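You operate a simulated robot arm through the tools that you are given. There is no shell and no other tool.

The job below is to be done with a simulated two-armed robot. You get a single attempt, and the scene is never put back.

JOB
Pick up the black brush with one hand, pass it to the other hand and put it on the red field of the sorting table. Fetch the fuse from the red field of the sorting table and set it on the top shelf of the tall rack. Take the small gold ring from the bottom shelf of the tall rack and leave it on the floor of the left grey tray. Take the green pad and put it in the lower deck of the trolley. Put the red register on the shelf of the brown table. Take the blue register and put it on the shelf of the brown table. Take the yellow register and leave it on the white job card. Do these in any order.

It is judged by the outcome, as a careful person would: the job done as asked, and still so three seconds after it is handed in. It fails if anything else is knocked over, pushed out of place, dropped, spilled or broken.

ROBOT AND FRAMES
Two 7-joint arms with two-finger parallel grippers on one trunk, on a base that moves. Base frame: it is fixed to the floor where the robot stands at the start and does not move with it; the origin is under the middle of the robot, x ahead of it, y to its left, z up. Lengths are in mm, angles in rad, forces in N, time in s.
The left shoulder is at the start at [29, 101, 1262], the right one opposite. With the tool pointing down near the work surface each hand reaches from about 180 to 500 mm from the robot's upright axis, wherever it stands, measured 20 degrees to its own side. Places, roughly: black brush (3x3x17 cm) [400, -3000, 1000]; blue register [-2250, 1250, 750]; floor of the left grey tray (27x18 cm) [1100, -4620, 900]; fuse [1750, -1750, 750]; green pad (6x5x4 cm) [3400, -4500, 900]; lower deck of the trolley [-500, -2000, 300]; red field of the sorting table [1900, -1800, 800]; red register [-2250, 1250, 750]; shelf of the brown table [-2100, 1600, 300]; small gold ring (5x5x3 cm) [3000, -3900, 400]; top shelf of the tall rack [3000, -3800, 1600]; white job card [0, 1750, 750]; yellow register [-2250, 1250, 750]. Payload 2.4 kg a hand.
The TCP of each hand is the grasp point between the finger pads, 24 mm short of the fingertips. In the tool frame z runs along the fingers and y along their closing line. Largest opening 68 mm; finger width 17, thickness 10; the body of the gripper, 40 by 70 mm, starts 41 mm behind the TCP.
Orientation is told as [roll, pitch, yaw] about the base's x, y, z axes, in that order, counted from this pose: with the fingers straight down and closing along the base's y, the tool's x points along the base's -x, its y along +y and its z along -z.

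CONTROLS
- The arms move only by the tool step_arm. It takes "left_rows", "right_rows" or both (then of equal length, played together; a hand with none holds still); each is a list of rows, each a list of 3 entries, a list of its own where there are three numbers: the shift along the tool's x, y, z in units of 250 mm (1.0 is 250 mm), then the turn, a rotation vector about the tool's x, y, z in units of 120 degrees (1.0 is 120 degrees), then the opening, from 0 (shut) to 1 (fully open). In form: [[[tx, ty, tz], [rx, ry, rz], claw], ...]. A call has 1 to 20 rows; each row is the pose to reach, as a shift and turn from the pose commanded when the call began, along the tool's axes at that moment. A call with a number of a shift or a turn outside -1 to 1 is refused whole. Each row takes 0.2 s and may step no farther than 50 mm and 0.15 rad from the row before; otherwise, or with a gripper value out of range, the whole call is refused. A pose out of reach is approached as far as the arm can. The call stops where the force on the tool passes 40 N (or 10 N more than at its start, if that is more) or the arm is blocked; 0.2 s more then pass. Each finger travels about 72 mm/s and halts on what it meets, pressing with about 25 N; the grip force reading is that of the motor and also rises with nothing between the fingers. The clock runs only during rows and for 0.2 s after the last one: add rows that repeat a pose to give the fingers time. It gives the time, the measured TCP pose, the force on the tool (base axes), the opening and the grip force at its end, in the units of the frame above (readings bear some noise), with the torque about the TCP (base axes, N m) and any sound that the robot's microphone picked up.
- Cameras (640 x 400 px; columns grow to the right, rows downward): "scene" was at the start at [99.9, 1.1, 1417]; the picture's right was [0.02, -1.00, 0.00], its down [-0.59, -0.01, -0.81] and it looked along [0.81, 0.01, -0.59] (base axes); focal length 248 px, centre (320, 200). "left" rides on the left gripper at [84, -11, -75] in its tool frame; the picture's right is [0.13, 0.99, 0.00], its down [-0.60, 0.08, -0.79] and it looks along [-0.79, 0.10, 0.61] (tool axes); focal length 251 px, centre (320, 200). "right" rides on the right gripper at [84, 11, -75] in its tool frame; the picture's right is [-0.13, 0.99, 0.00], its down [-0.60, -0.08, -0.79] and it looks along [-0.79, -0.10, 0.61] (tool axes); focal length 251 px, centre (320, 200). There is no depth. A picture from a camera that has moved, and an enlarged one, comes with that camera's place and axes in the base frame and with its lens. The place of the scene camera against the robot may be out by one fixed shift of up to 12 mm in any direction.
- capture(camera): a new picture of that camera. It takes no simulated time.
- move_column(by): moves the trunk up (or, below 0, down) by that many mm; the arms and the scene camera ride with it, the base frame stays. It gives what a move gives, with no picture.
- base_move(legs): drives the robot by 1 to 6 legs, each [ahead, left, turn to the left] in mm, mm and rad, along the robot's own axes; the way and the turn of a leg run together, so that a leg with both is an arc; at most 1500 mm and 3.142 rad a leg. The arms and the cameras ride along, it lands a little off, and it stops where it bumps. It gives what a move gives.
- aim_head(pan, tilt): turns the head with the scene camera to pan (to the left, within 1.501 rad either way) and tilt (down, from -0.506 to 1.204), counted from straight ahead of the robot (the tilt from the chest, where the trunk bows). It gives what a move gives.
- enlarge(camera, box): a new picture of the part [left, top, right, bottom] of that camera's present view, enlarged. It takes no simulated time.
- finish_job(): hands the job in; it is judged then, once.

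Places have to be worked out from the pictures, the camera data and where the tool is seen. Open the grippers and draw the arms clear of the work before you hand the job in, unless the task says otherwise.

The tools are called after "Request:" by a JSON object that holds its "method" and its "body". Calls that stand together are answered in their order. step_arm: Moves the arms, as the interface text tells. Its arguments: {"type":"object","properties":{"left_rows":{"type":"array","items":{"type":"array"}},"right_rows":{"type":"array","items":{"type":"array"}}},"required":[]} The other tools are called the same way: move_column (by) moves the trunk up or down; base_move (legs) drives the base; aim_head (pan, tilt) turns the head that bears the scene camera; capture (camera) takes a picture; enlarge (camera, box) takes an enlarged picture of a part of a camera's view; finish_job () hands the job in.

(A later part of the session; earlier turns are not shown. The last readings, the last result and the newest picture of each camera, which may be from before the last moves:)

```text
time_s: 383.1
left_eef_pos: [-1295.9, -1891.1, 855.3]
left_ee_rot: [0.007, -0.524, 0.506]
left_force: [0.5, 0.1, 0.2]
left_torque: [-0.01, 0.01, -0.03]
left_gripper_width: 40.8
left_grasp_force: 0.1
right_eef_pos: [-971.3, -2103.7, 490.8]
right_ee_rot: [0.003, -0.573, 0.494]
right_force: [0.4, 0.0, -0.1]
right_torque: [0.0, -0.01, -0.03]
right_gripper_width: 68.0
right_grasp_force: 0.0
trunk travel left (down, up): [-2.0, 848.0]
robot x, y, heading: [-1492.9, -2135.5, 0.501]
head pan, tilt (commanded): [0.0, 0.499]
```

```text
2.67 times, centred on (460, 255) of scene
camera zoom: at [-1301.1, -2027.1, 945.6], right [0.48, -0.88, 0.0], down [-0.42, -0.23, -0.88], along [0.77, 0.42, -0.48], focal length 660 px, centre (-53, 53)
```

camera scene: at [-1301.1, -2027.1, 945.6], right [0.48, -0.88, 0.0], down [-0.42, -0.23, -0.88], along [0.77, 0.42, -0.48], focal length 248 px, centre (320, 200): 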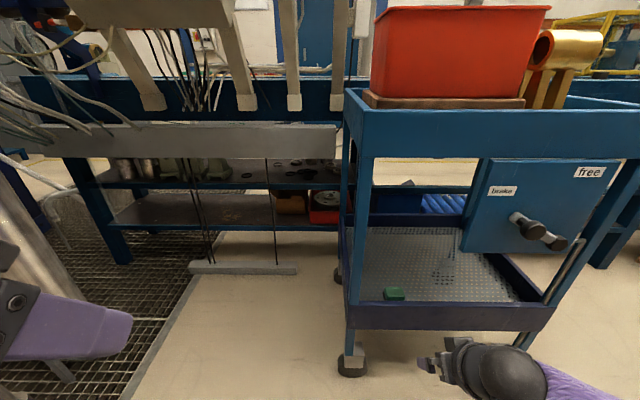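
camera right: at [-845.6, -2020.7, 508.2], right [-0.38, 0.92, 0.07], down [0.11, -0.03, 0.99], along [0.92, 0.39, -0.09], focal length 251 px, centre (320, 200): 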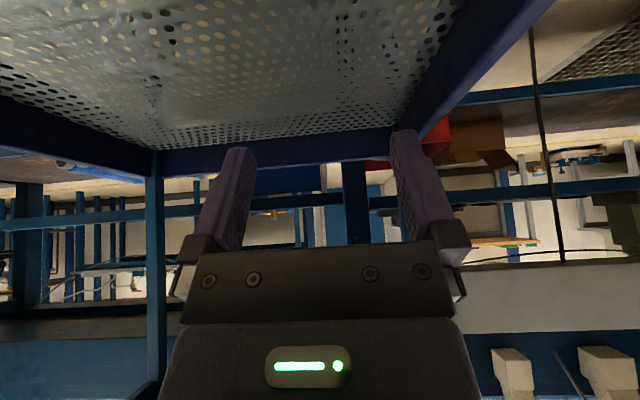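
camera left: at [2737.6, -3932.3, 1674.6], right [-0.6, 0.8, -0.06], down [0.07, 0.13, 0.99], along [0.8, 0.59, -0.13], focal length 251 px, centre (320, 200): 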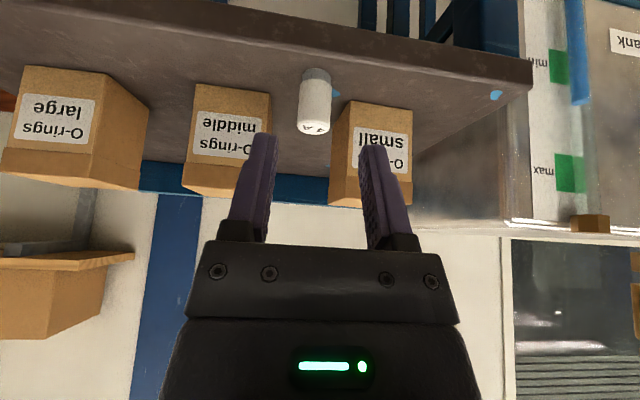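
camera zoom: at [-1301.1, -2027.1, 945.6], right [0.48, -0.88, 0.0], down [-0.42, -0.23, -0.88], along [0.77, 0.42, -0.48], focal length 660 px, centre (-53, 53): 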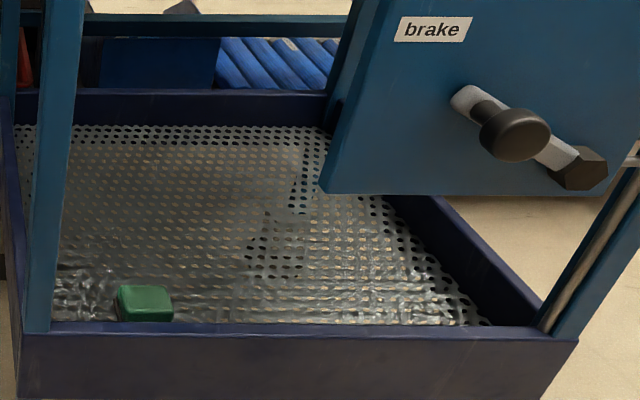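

The green pad lies in the trolley's lower deck. Next the brush: raise the trunk and slide right along the back aisle toward v≈-2800 to look for it on the line.

Request:
{"method": "move_column", "body": {"by": 350}}

Request:
{"method": "base_move", "body": {"legs": [[50, -800, 0.0], [0, -750, 0.0]]}}

Request:
{"method": "aim_head", "body": {"pan": 0.0, "tilt": 0.4}}

Request:
{"method": "capture", "body": {"camera": "scene"}}

```text
time_s: 386.5
left_eef_pos: [-1296.0, -1891.4, 1205.1]
left_ee_rot: [0.007, -0.524, 0.508]
left_force: [0.0, -0.3, 0.2]
left_torque: [0.02, 0.0, 0.0]
left_gripper_width: 40.7
left_grasp_force: 0.0
right_eef_pos: [-972.2, -2103.8, 840.2]
right_ee_rot: [0.004, -0.572, 0.497]
right_force: [-0.4, 0.0, -0.6]
right_torque: [0.0, -0.01, 0.0]
right_gripper_width: 68.0
right_grasp_force: 0.1
trunk travel left (down, up): [-352.0, 498.0]
robot x, y, heading: [-1494.4, -2137.8, 0.502]
head pan, tilt (commanded): [0.0, 0.499]
```

```text
time_s: 394.5
left_eef_pos: [-497.8, -3247.6, 1205.6]
left_ee_rot: [0.005, -0.526, 0.511]
left_force: [0.1, 0.0, 0.8]
left_torque: [0.0, -0.01, 0.0]
left_gripper_width: 40.5
left_grasp_force: 0.1
right_eef_pos: [-174.5, -3459.0, 840.5]
right_ee_rot: [0.002, -0.572, 0.497]
right_force: [0.3, -0.8, -0.2]
right_torque: [-0.02, 0.0, 0.01]
right_gripper_width: 67.9
right_grasp_force: 0.1
trunk travel left (down, up): [-352.0, 498.0]
robot x, y, heading: [-695.9, -3494.0, 0.504]
head pan, tilt (commanded): [0.0, 0.499]
```

```text
time_s: 395.2
left_eef_pos: [-497.8, -3248.0, 1205.8]
left_ee_rot: [0.006, -0.522, 0.509]
left_force: [-1.2, 0.6, -0.3]
left_torque: [-0.01, -0.01, 0.01]
left_gripper_width: 41.0
left_grasp_force: 0.0
right_eef_pos: [-172.6, -3459.6, 840.4]
right_ee_rot: [0.004, -0.573, 0.495]
right_force: [0.0, 0.7, -0.7]
right_torque: [0.0, -0.02, 0.01]
right_gripper_width: 67.9
right_grasp_force: 0.1
trunk travel left (down, up): [-352.0, 498.0]
robot x, y, heading: [-695.7, -3494.2, 0.506]
head pan, tilt (commanded): [0.0, 0.4]
```

```text
taken
camera scene: at [-588.4, -3430.3, 1314.2], right [0.48, -0.88, 0.0], down [-0.34, -0.19, -0.92], along [0.81, 0.45, -0.39], focal length 248 px, centre (320, 200)
```

scene: 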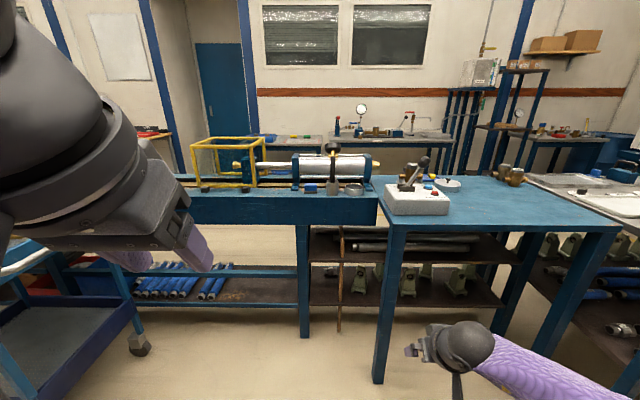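

Request:
{"method": "enlarge", "body": {"camera": "scene", "box": [180, 120, 470, 230]}}

```text
2.21 times, centred on (325, 175) of scene
camera zoom: at [-588.4, -3430.3, 1314.2], right [0.48, -0.88, 0.0], down [-0.34, -0.19, -0.92], along [0.81, 0.45, -0.39], focal length 547 px, centre (309, 255)
```

zoom: 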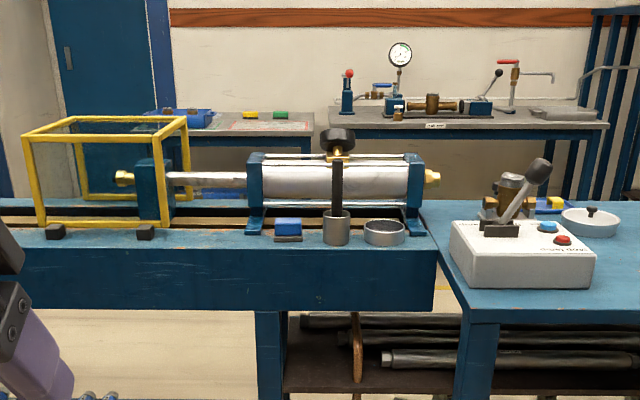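

Request:
{"method": "enlarge", "body": {"camera": "scene", "box": [290, 165, 380, 235]}}

Request:
{"method": "enlarge", "body": {"camera": "scene", "box": [290, 130, 380, 200]}}

```text
5.71 times, centred on (335, 200) of scene
camera zoom: at [-588.4, -3430.3, 1314.2], right [0.48, -0.88, 0.0], down [-0.34, -0.19, -0.92], along [0.81, 0.45, -0.39], focal length 1415 px, centre (234, 200)
```

zoom: 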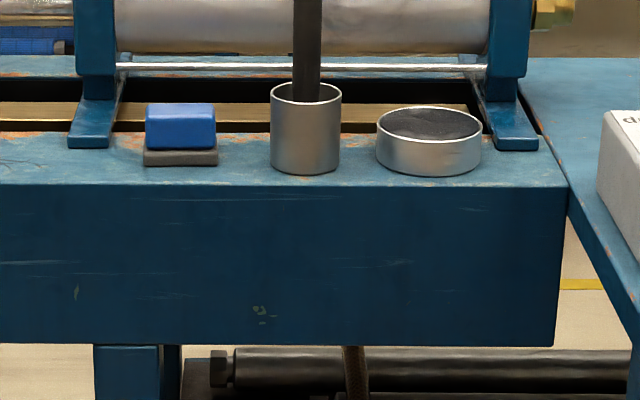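

```text
5.71 times, centred on (335, 165) of scene
camera zoom: at [-588.4, -3430.3, 1314.2], right [0.48, -0.88, 0.0], down [-0.34, -0.19, -0.92], along [0.81, 0.45, -0.39], focal length 1415 px, centre (234, 400)
```

zoom: 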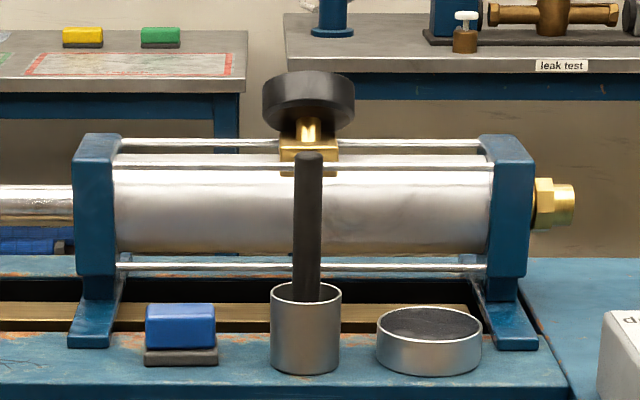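

The black brush stands upright in a metal cup on the line's edge (handle ≈20 mm, top ≈z 1086, cup rim ≈980), at about (313,-2994). I'll grip its handle with the right hand held horizontally. First raise the right hand and tilt it to point forward.

Request:
{"method": "step_arm", "body": {"right_rows": [[[-0.065, 0, -0.1], [0, -0.06, 0], 0.8], [[-0.13, 0, -0.2], [0, -0.12, 0], 0.7], [[-0.195, 0, -0.3], [0, -0.18, 0], 0.7], [[-0.26, 0, -0.4], [0, -0.24, 0], 0.7], [[-0.325, 0, -0.5], [0, -0.3, 0], 0.7], [[-0.39, 0, -0.6], [0, -0.36, 0], 0.7], [[-0.455, 0, -0.706], [0, -0.42, 0], 0.7], [[-0.455, 0, -0.706], [0, -0.455, 0], 0.7]]}}

Request:
{"method": "capture", "body": {"camera": "right"}}

Request:
{"method": "capture", "body": {"camera": "scene"}}

```text
time_s: 397.0
left_eef_pos: [-498.1, -3247.1, 1203.7]
left_ee_rot: [0.006, -0.524, 0.509]
left_force: [0.0, 1.1, -0.6]
left_torque: [0.0, 0.0, 0.01]
left_gripper_width: 40.7
left_grasp_force: 0.1
right_eef_pos: [-167.3, -3476.4, 1038.9]
right_ee_rot: [0.116, -1.524, 0.397]
right_force: [-0.2, 0.2, 0.1]
right_torque: [0.01, 0.03, 0.0]
right_gripper_width: 47.7
right_grasp_force: 0.1
right hand out of reach, approached as far as the arm can: row 5, 6, 7, 8
trunk travel left (down, up): [-352.0, 498.0]
robot x, y, heading: [-694.5, -3495.4, 0.502]
head pan, tilt (commanded): [0.0, 0.4]
```

```text
taken
camera right: at [-241.6, -3505.6, 959.4], right [-0.48, 0.87, 0.13], down [-0.63, -0.45, 0.64], along [0.61, 0.22, 0.76], focal length 251 px, centre (320, 200)
```

right: 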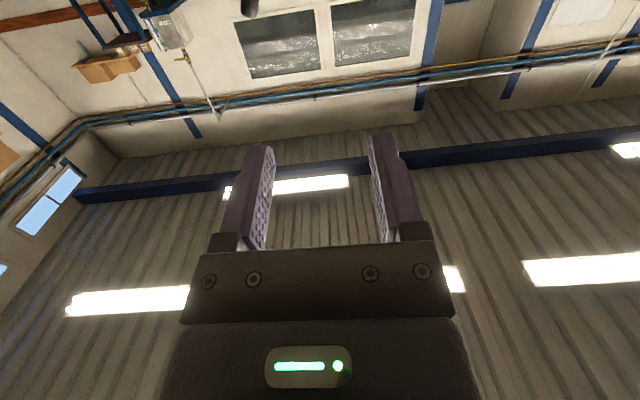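

```text
taken
camera scene: at [-588.8, -3430.3, 1314.3], right [0.48, -0.88, 0.0], down [-0.34, -0.19, -0.92], along [0.81, 0.45, -0.39], focal length 248 px, centre (320, 200)
```

scene: 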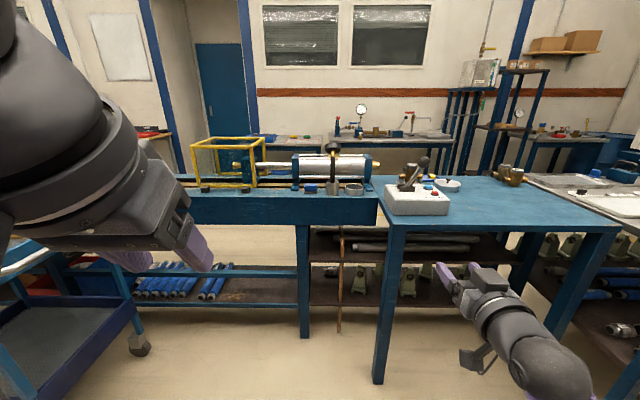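

The hand reached a nearly horizontal pose, but its camera then looks up. A 60° tilt will keep the brush in view, so I'll rotate back ≈27° and bring the hand inward to about 120 mm right of centre.

Request:
{"method": "step_arm", "body": {"right_rows": [[[0, 0.11, 0], [0, 0.056, 0], 0.7], [[0, 0.22, 0], [0, 0.112, 0], 0.7], [[0, 0.33, 0], [0, 0.168, 0], 0.7], [[0, 0.44, 0], [0, 0.225, 0], 0.7]]}}

Request:
{"method": "capture", "body": {"camera": "right"}}

```text
time_s: 398.0
left_eef_pos: [-498.0, -3247.3, 1204.9]
left_ee_rot: [0.007, -0.523, 0.509]
left_force: [1.0, 0.8, -0.3]
left_torque: [0.01, 0.02, -0.03]
left_gripper_width: 40.6
left_grasp_force: 0.0
right_eef_pos: [-220.6, -3381.4, 1037.5]
right_ee_rot: [0.002, -1.053, 0.491]
right_force: [0.3, -0.9, -0.3]
right_torque: [0.02, 0.02, 0.0]
right_gripper_width: 47.2
right_grasp_force: 0.0
right hand out of reach, approached as far as the arm can: row 1, 2, 3
trunk travel left (down, up): [-352.0, 498.0]
robot x, y, heading: [-692.7, -3493.2, 0.5]
head pan, tilt (commanded): [0.0, 0.4]
```

```text
taken
camera right: at [-319.4, -3422.9, 1001.0], right [-0.42, 0.9, 0.11], down [-0.31, -0.26, 0.92], along [0.86, 0.35, 0.38], focal length 251 px, centre (320, 200)
```

right: 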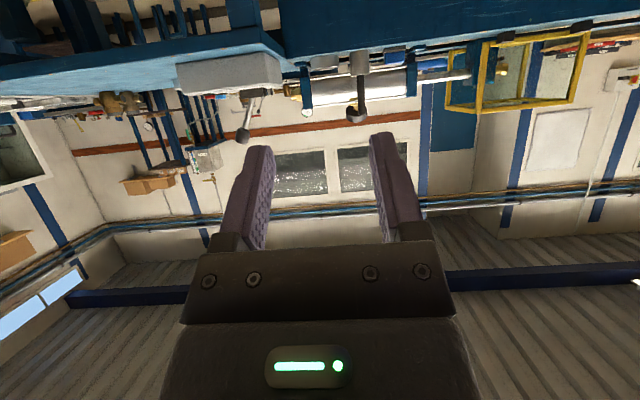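

At 60° tilt the hand camera sees the cup and brush (upside-down). Driving 400 forward and 84 left to line up.

Request:
{"method": "base_move", "body": {"legs": [[400, 84, 0.0]]}}

Request:
{"method": "capture", "body": {"camera": "right"}}

Request:
{"method": "capture", "body": {"camera": "scene"}}

```text
time_s: 400.6
left_eef_pos: [-182.9, -2976.6, 1206.3]
left_ee_rot: [0.005, -0.524, 0.51]
left_force: [0.4, -0.1, 0.2]
left_torque: [-0.04, 0.04, 0.0]
left_gripper_width: 40.7
left_grasp_force: 0.0
right_eef_pos: [93.5, -3110.8, 1036.6]
right_ee_rot: [0.005, -1.054, 0.496]
right_force: [-0.5, 0.1, -0.8]
right_torque: [-0.01, 0.02, 0.0]
right_gripper_width: 47.5
right_grasp_force: 0.0
trunk travel left (down, up): [-352.0, 498.0]
robot x, y, heading: [-381.9, -3228.2, 0.505]
head pan, tilt (commanded): [0.0, 0.4]
```

```text
taken
camera right: at [-4.4, -3152.3, 1000.9], right [-0.42, 0.9, 0.11], down [-0.3, -0.26, 0.92], along [0.86, 0.35, 0.38], focal length 251 px, centre (320, 200)
```

right: 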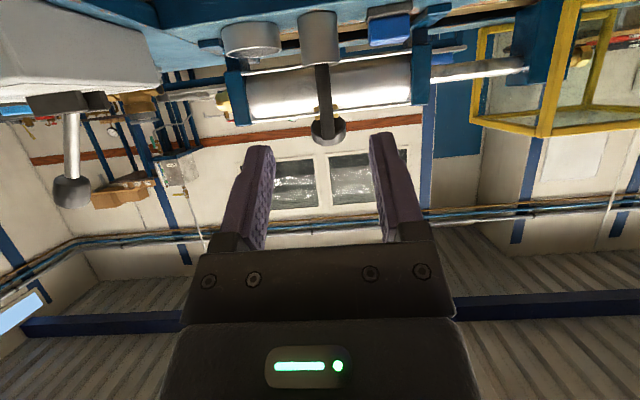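

```text
taken
camera scene: at [-273.3, -3160.2, 1314.2], right [0.48, -0.87, 0.0], down [-0.34, -0.19, -0.92], along [0.81, 0.45, -0.39], focal length 248 px, centre (320, 200)
```

scene: 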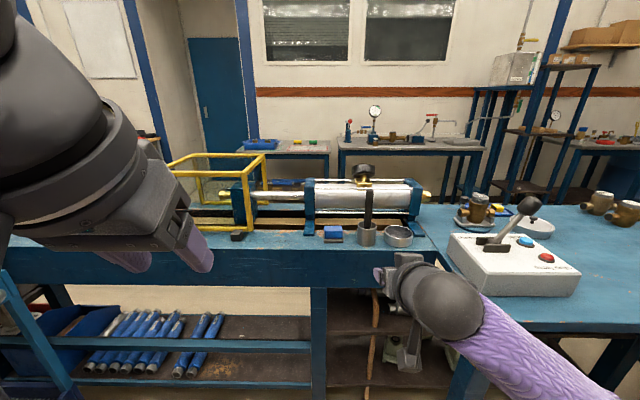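

Request:
{"method": "enlarge", "body": {"camera": "right", "box": [260, 0, 400, 160]}}

Request:
{"method": "enlarge", "body": {"camera": "scene", "box": [310, 150, 430, 260]}}

```text
2.50 times, centred on (330, 80) of right
camera zoom: at [-4.4, -3152.3, 1000.9], right [-0.42, 0.9, 0.11], down [-0.3, -0.26, 0.92], along [0.86, 0.35, 0.38], focal length 629 px, centre (295, 500)
```

zoom: 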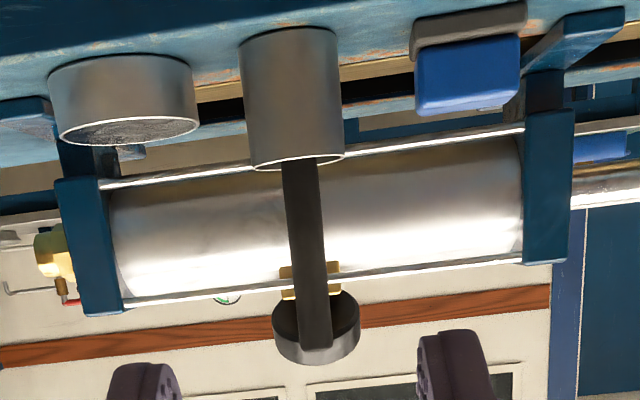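

```text
3.64 times, centred on (370, 205) of scene
camera zoom: at [-273.3, -3160.2, 1314.2], right [0.48, -0.87, 0.0], down [-0.34, -0.19, -0.92], along [0.81, 0.45, -0.39], focal length 901 px, centre (138, 182)
```

zoom: 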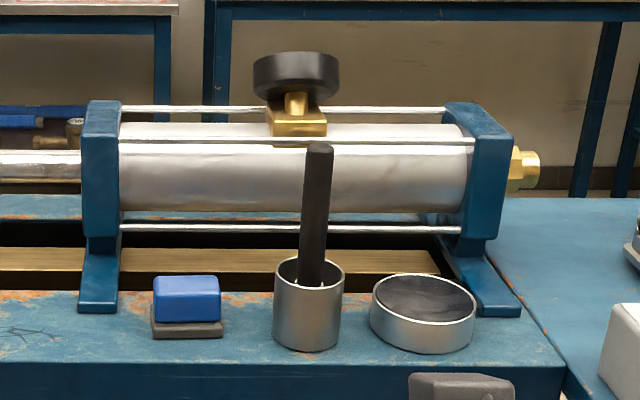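

Triangulated: brush top at f=779, l=-134, z≈1068; cup rim z≈965. I'll drive 200 mm closer, then refine.

Request:
{"method": "base_move", "body": {"legs": [[200, 0, 0.0]]}}

Request:
{"method": "enlarge", "body": {"camera": "right", "box": [220, 0, 420, 160]}}

Request:
{"method": "enlarge", "body": {"camera": "scene", "box": [320, 170, 480, 300]}}

```text
time_s: 402.2
left_eef_pos: [-6.8, -2880.9, 1205.2]
left_ee_rot: [0.006, -0.525, 0.506]
left_force: [-0.5, 0.5, -0.5]
left_torque: [0.0, 0.01, -0.02]
left_gripper_width: 40.8
left_grasp_force: 0.1
right_eef_pos: [270.1, -3014.9, 1037.4]
right_ee_rot: [0.005, -1.055, 0.493]
right_force: [0.2, -0.1, -0.5]
right_torque: [0.01, 0.01, -0.03]
right_gripper_width: 47.6
right_grasp_force: 0.1
trunk travel left (down, up): [-352.0, 498.0]
robot x, y, heading: [-201.4, -3128.1, 0.504]
head pan, tilt (commanded): [0.0, 0.4]
```

```text
2.50 times, centred on (320, 80) of right
camera zoom: at [170.9, -3057.2, 1000.8], right [-0.42, 0.9, 0.11], down [-0.3, -0.26, 0.92], along [0.86, 0.35, 0.38], focal length 629 px, centre (320, 500)
```

zoom: 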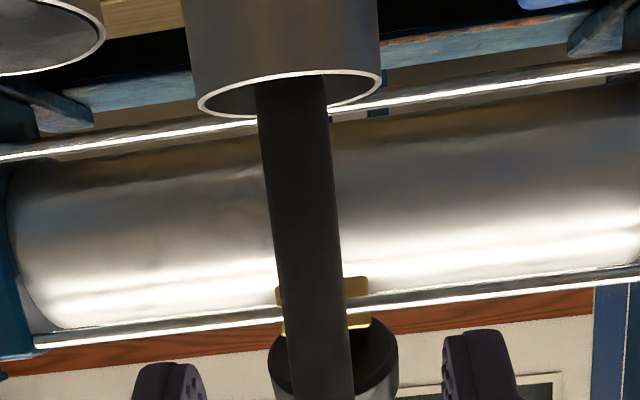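

```text
3.08 times, centred on (400, 235) of scene
camera zoom: at [-98.0, -3064.2, 1314.2], right [0.48, -0.88, 0.0], down [-0.34, -0.19, -0.92], along [0.81, 0.44, -0.39], focal length 762 px, centre (74, 92)
```

zoom: 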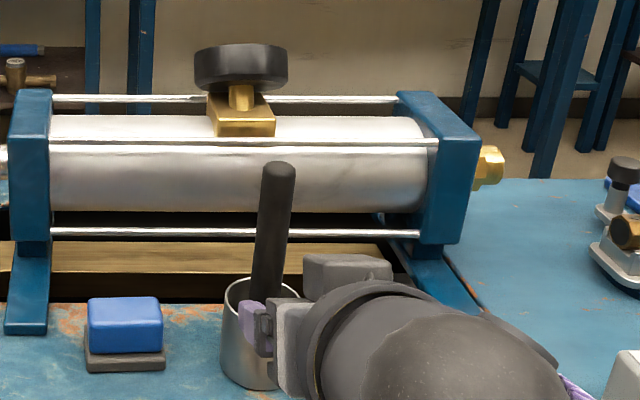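

The handle is 101 mm ahead and 6 mm right of the TCP. Moving in horizontally (stopping with the handle in the front half of the pads, clear of the cylinder behind), then closing.

Request:
{"method": "step_arm", "body": {"right_rows": [[[-0.07, -0.012, 0.1], [0, 0, 0], 0.7], [[-0.14, -0.023, 0.2], [0, 0, 0], 0.7], [[-0.21, -0.023, 0.3], [0, 0, 0], 0.7], [[-0.21, -0.023, 0.3], [0, 0, 0], 0.7]]}}

Request:
{"method": "capture", "body": {"camera": "right"}}

Request:
{"method": "enlarge", "body": {"camera": "scene", "box": [320, 170, 480, 300]}}

```text
time_s: 403.2
left_eef_pos: [-7.1, -2881.8, 1205.0]
left_ee_rot: [0.004, -0.524, 0.506]
left_force: [-0.2, -0.4, 0.5]
left_torque: [-0.05, -0.03, 0.01]
left_gripper_width: 40.9
left_grasp_force: 0.1
right_eef_pos: [351.8, -2979.5, 1045.6]
right_ee_rot: [0.005, -1.054, 0.492]
right_force: [0.5, 0.3, 0.4]
right_torque: [0.05, 0.01, -0.04]
right_gripper_width: 47.5
right_grasp_force: 0.0
trunk travel left (down, up): [-352.0, 498.0]
robot x, y, heading: [-203.8, -3126.3, 0.505]
head pan, tilt (commanded): [0.0, 0.4]
```

```text
taken
camera right: at [253.1, -3020.8, 1009.3], right [-0.42, 0.9, 0.12], down [-0.31, -0.26, 0.92], along [0.86, 0.35, 0.38], focal length 251 px, centre (320, 200)
```

right: 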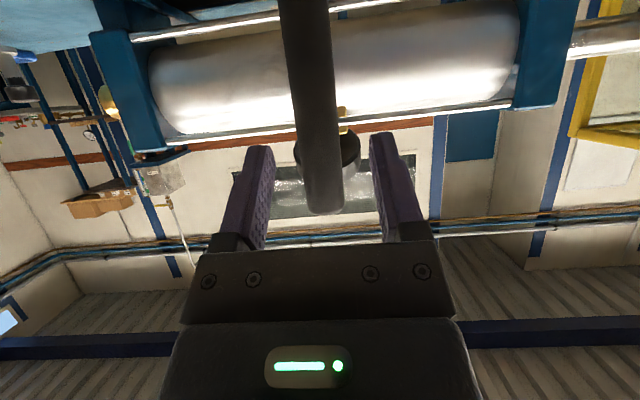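

```text
3.08 times, centred on (400, 235) of scene
camera zoom: at [-98.4, -3064.3, 1314.2], right [0.48, -0.88, 0.0], down [-0.34, -0.19, -0.92], along [0.81, 0.44, -0.39], focal length 762 px, centre (74, 92)
```

zoom: 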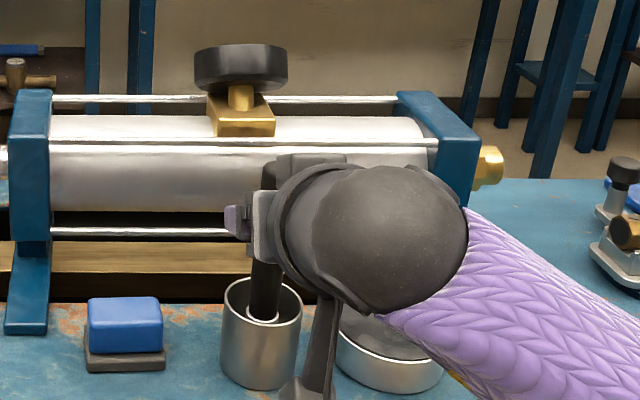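

The handle is centred between the fingers. Closing on it.

Request:
{"method": "step_arm", "body": {"right_rows": [[[0, 0, 0], [0, 0, 0], 0.5], [[0, 0, 0], [0, 0, 0], 0.3], [[0, 0, 0], [0, 0, 0], 0.1], [[0, 0, 0], [0, 0, 0], 0.1]]}}

```text
time_s: 404.2
left_eef_pos: [-7.5, -2881.8, 1206.5]
left_ee_rot: [0.006, -0.524, 0.506]
left_force: [-0.7, 0.1, -0.2]
left_torque: [-0.02, 0.0, 0.01]
left_gripper_width: 40.9
left_grasp_force: 0.1
right_eef_pos: [351.8, -2980.2, 1045.7]
right_ee_rot: [0.005, -1.053, 0.493]
right_force: [0.5, -0.2, 0.8]
right_torque: [0.0, -0.04, -0.02]
right_gripper_width: 19.8
right_grasp_force: 24.5
trunk travel left (down, up): [-352.0, 498.0]
robot x, y, heading: [-203.7, -3130.5, 0.504]
head pan, tilt (commanded): [0.0, 0.4]
```

Gripped (19.8 mm). Lifting straight up 120 mm out of the cup.

Request:
{"method": "step_arm", "body": {"right_rows": [[[-0.1, 0, -0.057], [0, 0, 0], 0.1], [[-0.2, 0, -0.113], [0, 0, 0], 0.1], [[-0.31, 0, -0.176], [0, 0, 0], 0.1], [[-0.418, 0, -0.237], [0, 0, 0], 0.1]]}}

Request:
{"method": "enlarge", "body": {"camera": "scene", "box": [280, 120, 500, 300]}}

```text
time_s: 405.2
left_eef_pos: [-7.9, -2882.6, 1205.6]
left_ee_rot: [0.007, -0.523, 0.505]
left_force: [0.5, 0.1, 0.3]
left_torque: [0.0, 0.03, 0.02]
left_gripper_width: 40.9
left_grasp_force: 0.1
right_eef_pos: [352.0, -2979.8, 1165.1]
right_ee_rot: [0.005, -1.051, 0.491]
right_force: [-0.6, -0.4, 0.1]
right_torque: [0.0, -0.01, -0.03]
right_gripper_width: 20.1
right_grasp_force: 24.8
trunk travel left (down, up): [-352.0, 498.0]
robot x, y, heading: [-204.6, -3131.0, 0.504]
head pan, tilt (commanded): [0.0, 0.4]
```

```text
2.22 times, centred on (390, 210) of scene
camera zoom: at [-98.5, -3064.3, 1314.3], right [0.48, -0.88, 0.0], down [-0.34, -0.19, -0.92], along [0.81, 0.44, -0.39], focal length 550 px, centre (164, 178)
```

zoom: 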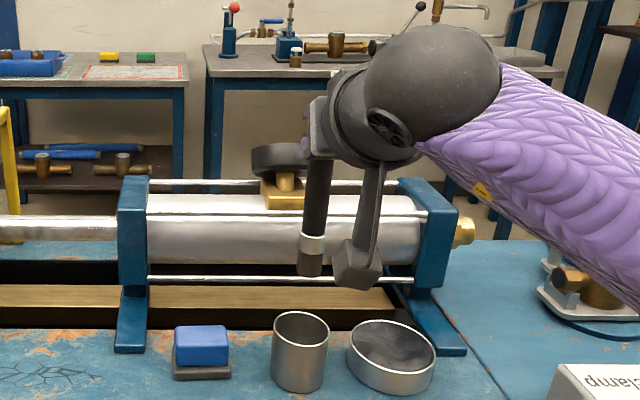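

The brush is out of the cup (handle, metal ferrule, bristles at the bottom). Backing the base away 450 mm for a free-space handover.

Request:
{"method": "base_move", "body": {"legs": [[-450, 0, 0.0]]}}

Request:
{"method": "capture", "body": {"camera": "scene"}}

```text
time_s: 407.9
left_eef_pos: [-396.9, -3095.6, 1204.4]
left_ee_rot: [0.006, -0.524, 0.51]
left_force: [-0.2, 0.3, 0.0]
left_torque: [0.01, -0.01, 0.01]
left_gripper_width: 40.8
left_grasp_force: 0.0
right_eef_pos: [-37.1, -3192.8, 1164.7]
right_ee_rot: [0.003, -1.053, 0.494]
right_force: [0.3, 0.2, 0.0]
right_torque: [-0.03, 0.02, -0.01]
right_gripper_width: 20.0
right_grasp_force: 24.8
trunk travel left (down, up): [-352.0, 498.0]
robot x, y, heading: [-588.7, -3345.4, 0.507]
head pan, tilt (commanded): [0.0, 0.4]
```

```text
taken
camera scene: at [-487.3, -3278.1, 1314.3], right [0.48, -0.88, 0.0], down [-0.34, -0.19, -0.92], along [0.81, 0.45, -0.39], focal length 248 px, centre (320, 200)
```

scene: 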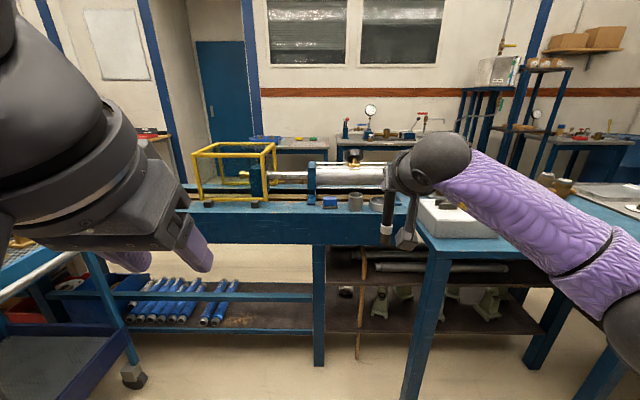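

Now bringing the brush inward: right hand to about f=485, l=-30, with a slight left yaw so the left hand can approach from the left.

Request:
{"method": "step_arm", "body": {"right_rows": [[[0.046, 0.14, -0.081], [-0.048, 0, -0.0275], 0.1], [[0.092, 0.28, -0.162], [-0.097, 0, -0.055], 0.1], [[0.138, 0.42, -0.243], [-0.145, 0, -0.0826], 0.1]]}}

Request:
{"method": "capture", "body": {"camera": "scene"}}

```text
time_s: 408.7
left_eef_pos: [-395.9, -3094.4, 1206.3]
left_ee_rot: [0.006, -0.525, 0.51]
left_force: [0.0, -0.3, 0.4]
left_torque: [0.03, 0.02, -0.02]
left_gripper_width: 40.8
left_grasp_force: 0.1
right_eef_pos: [-149.4, -3133.2, 1166.3]
right_ee_rot: [0.005, -1.054, 0.848]
right_force: [-0.3, 0.5, -0.6]
right_torque: [-0.03, 0.01, 0.0]
right_gripper_width: 19.8
right_grasp_force: 24.8
trunk travel left (down, up): [-352.0, 498.0]
robot x, y, heading: [-592.4, -3343.8, 0.501]
head pan, tilt (commanded): [0.0, 0.4]
```

```text
taken
camera scene: at [-487.1, -3277.8, 1314.3], right [0.48, -0.88, 0.0], down [-0.34, -0.19, -0.92], along [0.81, 0.45, -0.39], focal length 248 px, centre (320, 200)
```

scene: 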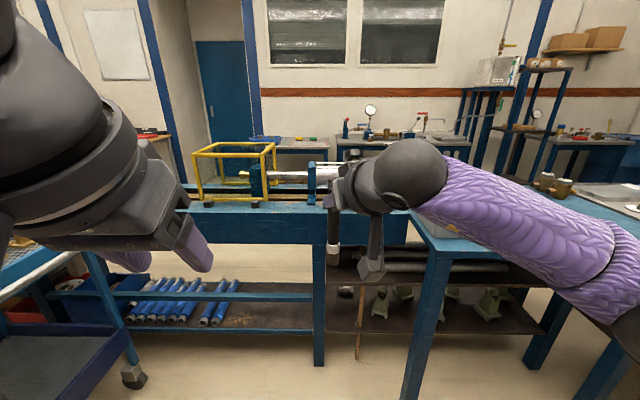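

Next, bring the left hand up: move it forward-left and tilt it to ≈75° (nearly horizontal) as a first stage.

Request:
{"method": "step_arm", "body": {"left_rows": [[[-0.06, 0.027, 0.08], [0, -0.0625, 0], 0.6], [[-0.12, 0.053, 0.16], [0, -0.125, 0], 0.6], [[-0.18, 0.08, 0.245], [0, -0.1875, 0], 0.6], [[-0.24, 0.107, 0.325], [0, -0.25, 0], 0.6], [[-0.3, 0.133, 0.405], [0, -0.3125, 0], 0.6], [[-0.364, 0.16, 0.488], [0, -0.375, 0], 0.6]]}}

Request:
{"method": "step_arm", "body": {"left_rows": [[[0, 0, 0], [0.066, 0, 0.0177], 0.6], [[0, 0, 0], [0.132, 0, 0.0354], 0.6], [[0, 0, 0], [0.198, 0, 0.053], 0.6], [[0, 0, 0], [0.264, 0, 0.0708], 0.6], [[0, 0, 0], [0.33, 0, 0.0885], 0.6], [[0, 0, 0], [0.38, 0, 0.1018], 0.6], [[0, 0, 0], [0.415, 0, 0.1112], 0.6]]}}

Request:
{"method": "capture", "body": {"camera": "scene"}}

Request:
{"method": "capture", "body": {"camera": "left"}}

```text
time_s: 410.1
left_eef_pos: [-294.2, -2991.3, 1143.5]
left_ee_rot: [0.018, -1.312, 0.49]
left_force: [-0.2, -0.5, 0.6]
left_torque: [-0.02, -0.01, 0.02]
left_gripper_width: 40.6
left_grasp_force: 0.0
right_eef_pos: [-146.7, -3134.1, 1165.8]
right_ee_rot: [0.005, -1.055, 0.844]
right_force: [-0.5, -0.7, -0.7]
right_torque: [-0.05, 0.03, -0.03]
right_gripper_width: 20.0
right_grasp_force: 24.9
trunk travel left (down, up): [-352.0, 498.0]
robot x, y, heading: [-590.8, -3342.2, 0.506]
head pan, tilt (commanded): [0.0, 0.4]
```

```text
time_s: 411.7
left_eef_pos: [-293.2, -2991.6, 1144.1]
left_ee_rot: [0.006, -1.306, -0.397]
left_force: [0.9, 0.7, 0.7]
left_torque: [-0.02, -0.02, 0.02]
left_gripper_width: 40.7
left_grasp_force: 0.1
right_eef_pos: [-149.0, -3134.0, 1166.2]
right_ee_rot: [0.004, -1.053, 0.846]
right_force: [0.5, 0.5, -0.7]
right_torque: [0.0, -0.02, 0.0]
right_gripper_width: 19.8
right_grasp_force: 25.6
trunk travel left (down, up): [-352.0, 498.0]
robot x, y, heading: [-591.5, -3342.0, 0.501]
head pan, tilt (commanded): [0.0, 0.4]
```

```text
taken
camera scene: at [-486.9, -3277.8, 1314.2], right [0.48, -0.88, 0.0], down [-0.34, -0.19, -0.92], along [0.81, 0.45, -0.39], focal length 248 px, centre (320, 200)
```

scene: 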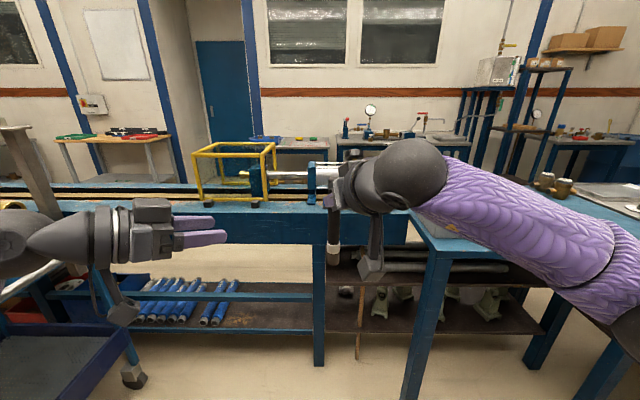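

```text
taken
camera left: at [-385.6, -2965.1, 1084.5], right [0.35, 0.93, -0.12], down [-0.53, 0.3, 0.79], along [0.77, -0.21, 0.6], focal length 251 px, centre (320, 200)
```

left: 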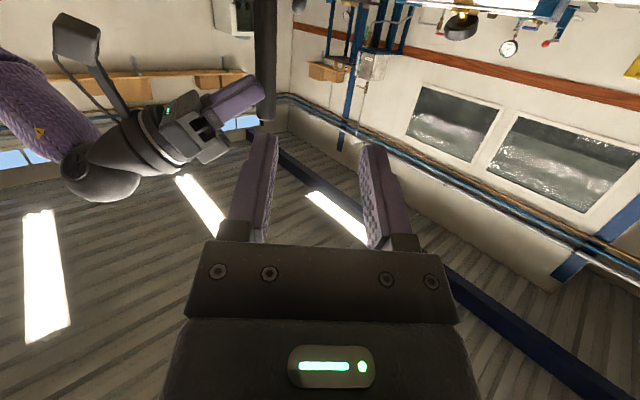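

Both hands are in position. The left camera sees the brush (upside-down, near x≈265). Zooming for an accurate lateral offset.

Request:
{"method": "enlarge", "body": {"camera": "left", "box": [180, 0, 400, 140]}}

Request:
{"method": "enlarge", "body": {"camera": "scene", "box": [100, 150, 420, 300]}}

```text
2.86 times, centred on (290, 70) of left
camera zoom: at [-385.6, -2965.1, 1084.5], right [0.35, 0.93, -0.12], down [-0.53, 0.3, 0.79], along [0.77, -0.21, 0.6], focal length 718 px, centre (406, 571)
```

zoom: 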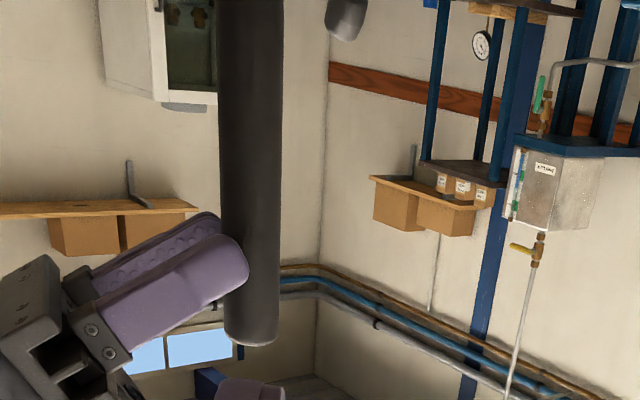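

```text
2.00 times, centred on (260, 225) of scene
camera zoom: at [-486.9, -3277.8, 1314.2], right [0.48, -0.88, 0.0], down [-0.34, -0.19, -0.92], along [0.81, 0.45, -0.39], focal length 495 px, centre (440, 150)
```

zoom: 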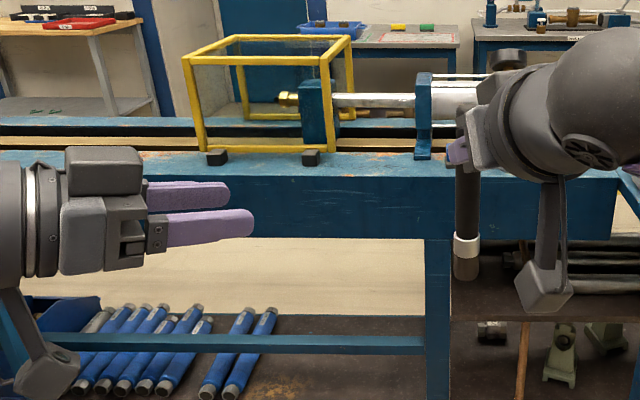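

The brush axis lies at y=-49, z=+195 in the left tool frame. Moving to a pre-handover pose ~100 mm short of it with the fingers opened.

Request:
{"method": "step_arm", "body": {"left_rows": [[[-0.009, -0.066, 0.127], [0, 0, 0], 0.8], [[-0.018, -0.132, 0.255], [0, 0, 0], 0.8], [[-0.027, -0.198, 0.382], [0, 0, 0], 0.8], [[-0.027, -0.198, 0.382], [0, 0, 0], 0.8]]}}

Request:
{"method": "capture", "body": {"camera": "left"}}

Request:
{"method": "enlarge", "body": {"camera": "scene", "box": [160, 140, 420, 300]}}

```text
time_s: 412.7
left_eef_pos: [-226.4, -3072.4, 1128.5]
left_ee_rot: [0.008, -1.305, -0.397]
left_force: [0.3, -0.3, 0.2]
left_torque: [-0.02, -0.02, 0.01]
left_gripper_width: 54.4
left_grasp_force: 0.0
right_eef_pos: [-147.2, -3133.8, 1166.3]
right_ee_rot: [0.004, -1.055, 0.845]
right_force: [-0.4, 0.2, -0.8]
right_torque: [-0.01, 0.02, -0.03]
right_gripper_width: 19.6
right_grasp_force: 24.7
trunk travel left (down, up): [-352.0, 498.0]
robot x, y, heading: [-591.5, -3341.0, 0.506]
head pan, tilt (commanded): [0.0, 0.4]
```

```text
taken
camera left: at [-317.4, -3046.9, 1067.2], right [0.34, 0.93, -0.12], down [-0.53, 0.3, 0.79], along [0.77, -0.21, 0.6], focal length 251 px, centre (320, 200)
```

left: 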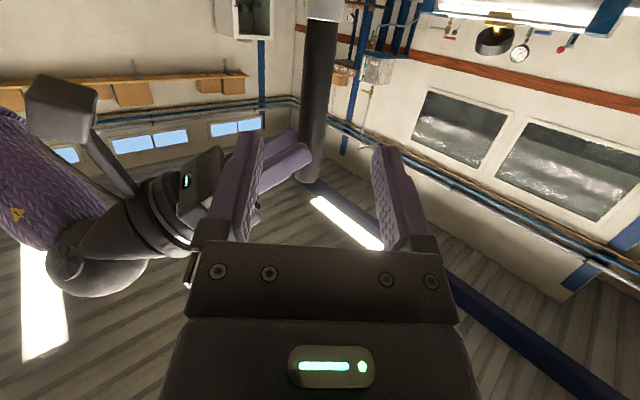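

```text
2.46 times, centred on (290, 220) of scene
camera zoom: at [-486.9, -3278.0, 1314.2], right [0.48, -0.88, 0.0], down [-0.34, -0.19, -0.92], along [0.81, 0.45, -0.39], focal length 610 px, centre (394, 151)
```

zoom: 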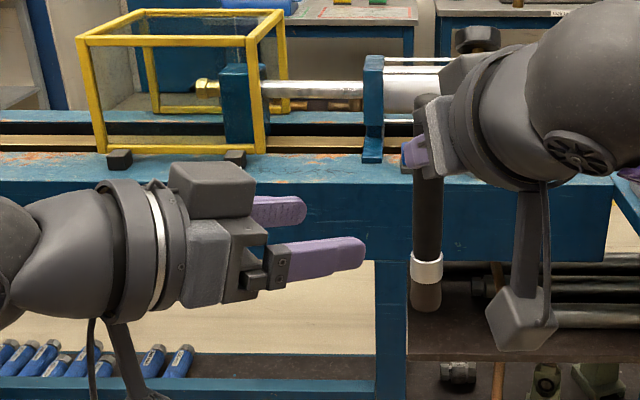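

Aligned: the handle passes through the left grip point (318 vs 320 px), ferrule ≈39 mm below it. Moving in 92 mm along the left tool axis.

Request:
{"method": "step_arm", "body": {"left_rows": [[[0, -0.003, 0.12], [0, 0, 0], 0.8], [[0, -0.006, 0.25], [0, 0, 0], 0.8], [[0, -0.006, 0.368], [0, 0, 0], 0.8], [[0, -0.006, 0.368], [0, 0, 0], 0.8]]}}

Request:
{"method": "capture", "body": {"camera": "left"}}

Request:
{"method": "enlarge", "body": {"camera": "scene", "box": [220, 140, 440, 280]}}

```text
time_s: 413.7
left_eef_pos: [-142.4, -3107.0, 1102.1]
left_ee_rot: [0.011, -1.307, -0.398]
left_force: [0.6, 0.2, 0.1]
left_torque: [0.03, 0.02, 0.0]
left_gripper_width: 54.4
left_grasp_force: 0.0
right_eef_pos: [-147.8, -3134.2, 1167.0]
right_ee_rot: [0.007, -1.054, 0.847]
right_force: [0.0, 0.5, -0.9]
right_torque: [0.0, -0.03, 0.03]
right_gripper_width: 19.5
right_grasp_force: 25.5
trunk travel left (down, up): [-352.0, 498.0]
robot x, y, heading: [-593.9, -3338.6, 0.506]
head pan, tilt (commanded): [0.0, 0.4]
```

```text
taken
camera left: at [-234.7, -3081.8, 1040.8], right [0.34, 0.93, -0.12], down [-0.53, 0.3, 0.79], along [0.77, -0.21, 0.6], focal length 251 px, centre (320, 200)
```

left: 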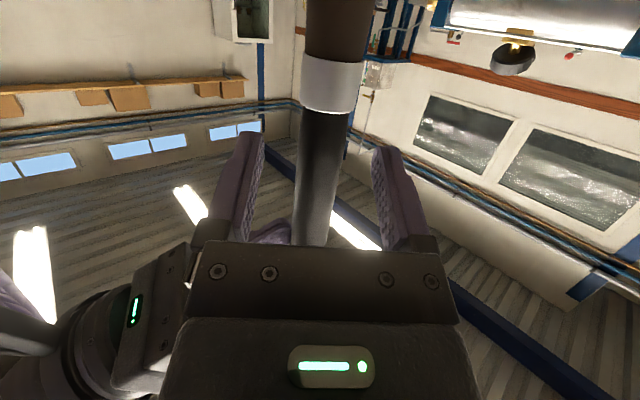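

```text
2.86 times, centred on (330, 210) of scene
camera zoom: at [-486.8, -3278.0, 1314.2], right [0.48, -0.88, 0.0], down [-0.34, -0.19, -0.92], along [0.81, 0.45, -0.39], focal length 708 px, centre (291, 171)
```

zoom: 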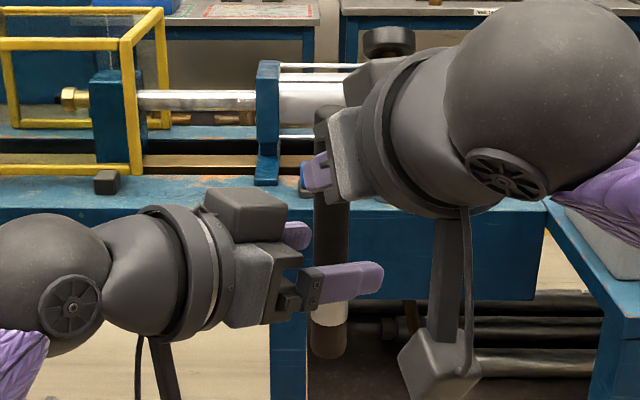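

The handle is between the left fingers, just above the ferrule. Closing the left hand.

Request:
{"method": "step_arm", "body": {"left_rows": [[[0, 0, 0], [0, 0, 0], 0.6], [[0, 0, 0], [0, 0, 0], 0.4], [[0, 0, 0], [0, 0, 0], 0.2], [[0, 0, 0], [0, 0, 0], 0.1], [[0, 0, 0], [0, 0, 0], 0.1]]}}

```text
time_s: 414.9
left_eef_pos: [-143.0, -3108.7, 1101.3]
left_ee_rot: [0.011, -1.306, -0.398]
left_force: [-0.1, -2.0, -0.1]
left_torque: [-0.11, 0.1, -0.06]
left_gripper_width: 20.3
left_grasp_force: 24.6
right_eef_pos: [-148.5, -3133.7, 1166.2]
right_ee_rot: [0.006, -1.054, 0.846]
right_force: [0.8, 0.9, -1.1]
right_torque: [0.18, -0.13, 0.05]
right_gripper_width: 19.7
right_grasp_force: 24.7
trunk travel left (down, up): [-352.0, 498.0]
robot x, y, heading: [-594.5, -3343.6, 0.503]
head pan, tilt (commanded): [0.0, 0.4]
```

Both hands hold it. Opening the right hand and retreating along its own axis.

Request:
{"method": "step_arm", "body": {"right_rows": [[[0, 0, 0], [0, 0, 0], 0.4], [[0, 0, 0], [0, 0, 0], 0.7], [[0, 0, 0], [0, 0, 0], 0.8], [[0, 0, -0.1], [0, 0, 0], 0.8], [[0, 0, -0.26], [0, 0, 0], 0.8], [[0, 0, -0.42], [0, 0, 0], 0.8]]}}

Request:
{"method": "capture", "body": {"camera": "scene"}}

Request:
{"method": "capture", "body": {"camera": "left"}}

```text
time_s: 416.3
left_eef_pos: [-143.8, -3108.7, 1101.0]
left_ee_rot: [0.009, -1.306, -0.398]
left_force: [-0.8, 0.3, 0.7]
left_torque: [0.02, 0.04, 0.01]
left_gripper_width: 20.6
left_grasp_force: 24.8
right_eef_pos: [-208.7, -3203.2, 1215.8]
right_ee_rot: [0.003, -1.054, 0.843]
right_force: [-0.1, -0.1, 0.9]
right_torque: [-0.01, -0.01, 0.0]
right_gripper_width: 54.4
right_grasp_force: 0.1
trunk travel left (down, up): [-352.0, 498.0]
robot x, y, heading: [-595.0, -3338.2, 0.506]
head pan, tilt (commanded): [0.0, 0.4]
```

```text
taken
camera scene: at [-487.1, -3278.2, 1314.3], right [0.48, -0.88, 0.0], down [-0.34, -0.19, -0.92], along [0.81, 0.45, -0.39], focal length 248 px, centre (320, 200)
```

scene: 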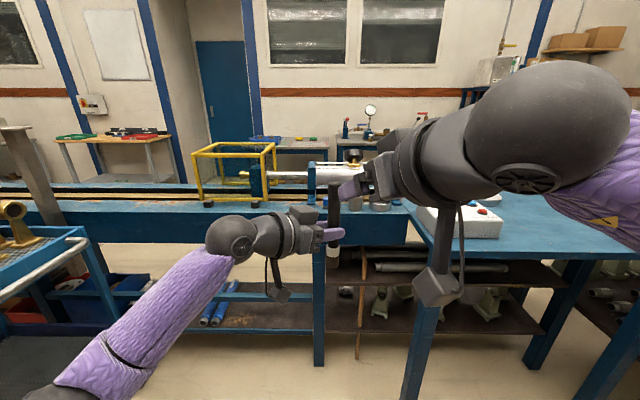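

```text
taken
camera left: at [-235.2, -3081.8, 1041.0], right [0.34, 0.93, -0.12], down [-0.53, 0.3, 0.79], along [0.77, -0.21, 0.6], focal length 251 px, centre (320, 200)
```

left: 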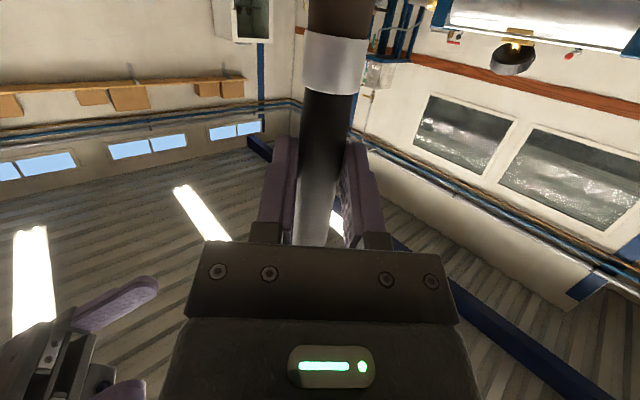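

The brush is now in the left hand. I'll bring the left hand back to its own side while undoing the yaw, and tuck the right hand a little.

Request:
{"method": "step_arm", "body": {"left_rows": [[[0.021, 0.007, -0.08], [-0.06, 0, -0.0159], 0.1], [[0.043, 0.014, -0.16], [-0.12, 0, -0.0318], 0.1], [[0.064, 0.021, -0.24], [-0.18, 0, -0.0477], 0.1], [[0.085, 0.027, -0.32], [-0.24, 0, -0.0636], 0.1], [[0.106, 0.034, -0.4], [-0.3, 0, -0.0795], 0.1], [[0.128, 0.041, -0.48], [-0.36, 0, -0.0954], 0.1], [[0.149, 0.048, -0.555], [-0.415, 0, -0.111], 0.1]]}}

Request:
{"method": "capture", "body": {"camera": "scene"}}

```text
time_s: 417.9
left_eef_pos: [-273.4, -3041.8, 1104.0]
left_ee_rot: [0.012, -1.308, 0.499]
left_force: [-0.1, 0.3, 0.3]
left_torque: [0.01, 0.01, 0.01]
left_gripper_width: 20.6
left_grasp_force: 24.8
right_eef_pos: [-208.4, -3202.4, 1217.4]
right_ee_rot: [0.005, -1.054, 0.844]
right_force: [0.5, -0.6, -0.9]
right_torque: [-0.02, 0.02, 0.0]
right_gripper_width: 54.6
right_grasp_force: 0.0
trunk travel left (down, up): [-352.0, 498.0]
robot x, y, heading: [-587.7, -3340.3, 0.504]
head pan, tilt (commanded): [0.0, 0.4]
```

```text
taken
camera scene: at [-487.0, -3278.0, 1314.3], right [0.48, -0.88, 0.0], down [-0.34, -0.19, -0.92], along [0.81, 0.45, -0.39], focal length 248 px, centre (320, 200)
```

scene: 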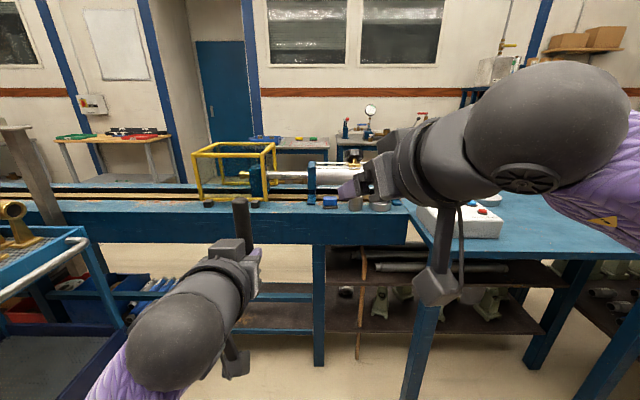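

Rotating the left hand to point down so the brush becomes horizontal (fore-aft), in free space.

Request:
{"method": "step_arm", "body": {"left_rows": [[[0, 0, 0], [0, 0.068, 0], 0.1], [[0, 0, 0], [0, 0.136, 0], 0.1], [[0, 0, 0], [0, 0.204, 0], 0.1], [[0, 0, 0], [0, 0.272, 0], 0.1], [[0, 0, 0], [0, 0.34, 0], 0.1], [[0, 0, 0], [0, 0.408, 0], 0.1], [[0, 0, 0], [0, 0.476, 0], 0.1], [[0, 0, 0], [0, 0.544, 0], 0.1], [[0, 0, 0], [0, 0.612, 0], 0.1], [[0, 0, 0], [0, 0.68, 0], 0.1], [[0, 0, 0], [0, 0.75, 0], 0.1]]}}

Request:
{"method": "capture", "body": {"camera": "scene"}}

Request:
{"method": "capture", "body": {"camera": "left"}}

```text
time_s: 420.3
left_eef_pos: [-271.9, -3042.2, 1104.6]
left_ee_rot: [0.004, 0.263, 0.512]
left_force: [-0.6, 0.0, 0.5]
left_torque: [-0.03, 0.02, -0.01]
left_gripper_width: 20.6
left_grasp_force: 24.9
right_eef_pos: [-209.1, -3203.2, 1218.7]
right_ee_rot: [0.004, -1.054, 0.845]
right_force: [-0.9, -0.6, -0.5]
right_torque: [0.0, 0.01, 0.0]
right_gripper_width: 54.5
right_grasp_force: 0.0
trunk travel left (down, up): [-352.0, 498.0]
robot x, y, heading: [-593.1, -3342.4, 0.506]
head pan, tilt (commanded): [0.0, 0.4]
```

```text
taken
camera scene: at [-486.8, -3278.3, 1314.2], right [0.48, -0.88, 0.0], down [-0.34, -0.19, -0.92], along [0.81, 0.45, -0.39], focal length 248 px, centre (320, 200)
```

scene: 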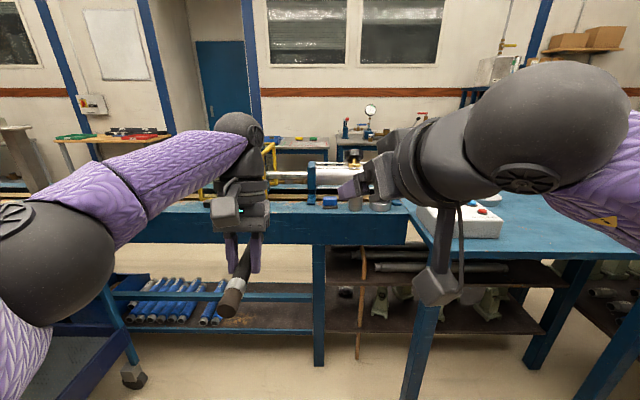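

```text
taken
camera left: at [-320.6, -3081.8, 1199.1], right [-0.59, 0.8, 0.04], down [0.65, 0.45, 0.61], along [0.47, 0.39, -0.79], focal length 251 px, centre (320, 200)
```

left: 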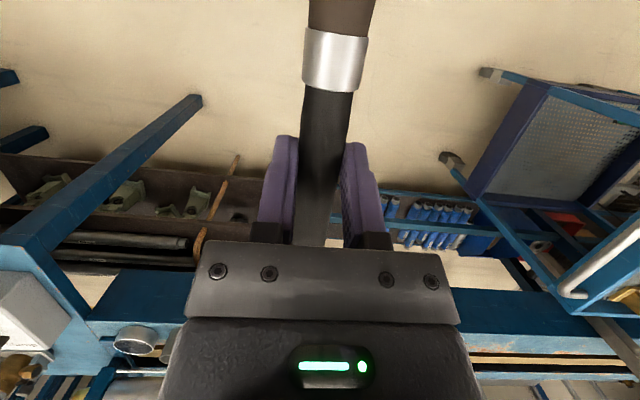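

The brush is horizontal in the left hand, bristles toward me. Now drive round to the main aisle without turning: back 150, right along the back aisle, then forward past the bench end, then left to the sorting table.

Request:
{"method": "base_move", "body": {"legs": [[-150, 0, 0.0], [0, -1350, 0.0], [0, -1300, 0.0]]}}

Request:
{"method": "capture", "body": {"camera": "scene"}}

```text
time_s: 434.1
left_eef_pos: [873.2, -5427.3, 1103.3]
left_ee_rot: [0.006, 0.261, 0.51]
left_force: [0.0, 0.4, 0.3]
left_torque: [0.01, -0.02, 0.0]
left_gripper_width: 20.5
left_grasp_force: 25.0
right_eef_pos: [936.3, -5590.3, 1217.4]
right_ee_rot: [0.005, -1.054, 0.84]
right_force: [0.1, 0.0, 0.0]
right_torque: [-0.05, 0.0, 0.0]
right_gripper_width: 54.5
right_grasp_force: 0.1
trunk travel left (down, up): [-352.0, 498.0]
robot x, y, heading: [551.0, -5729.4, 0.5]
head pan, tilt (commanded): [0.0, 0.4]
```

```text
taken
camera scene: at [658.0, -5663.1, 1314.2], right [0.48, -0.88, 0.0], down [-0.34, -0.19, -0.92], along [0.81, 0.44, -0.39], focal length 248 px, centre (320, 200)
```

scene: 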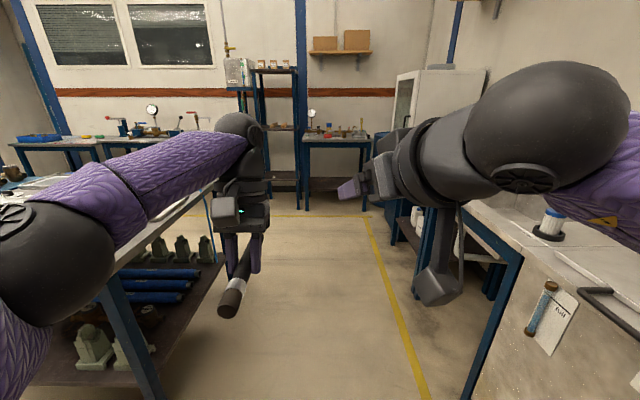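

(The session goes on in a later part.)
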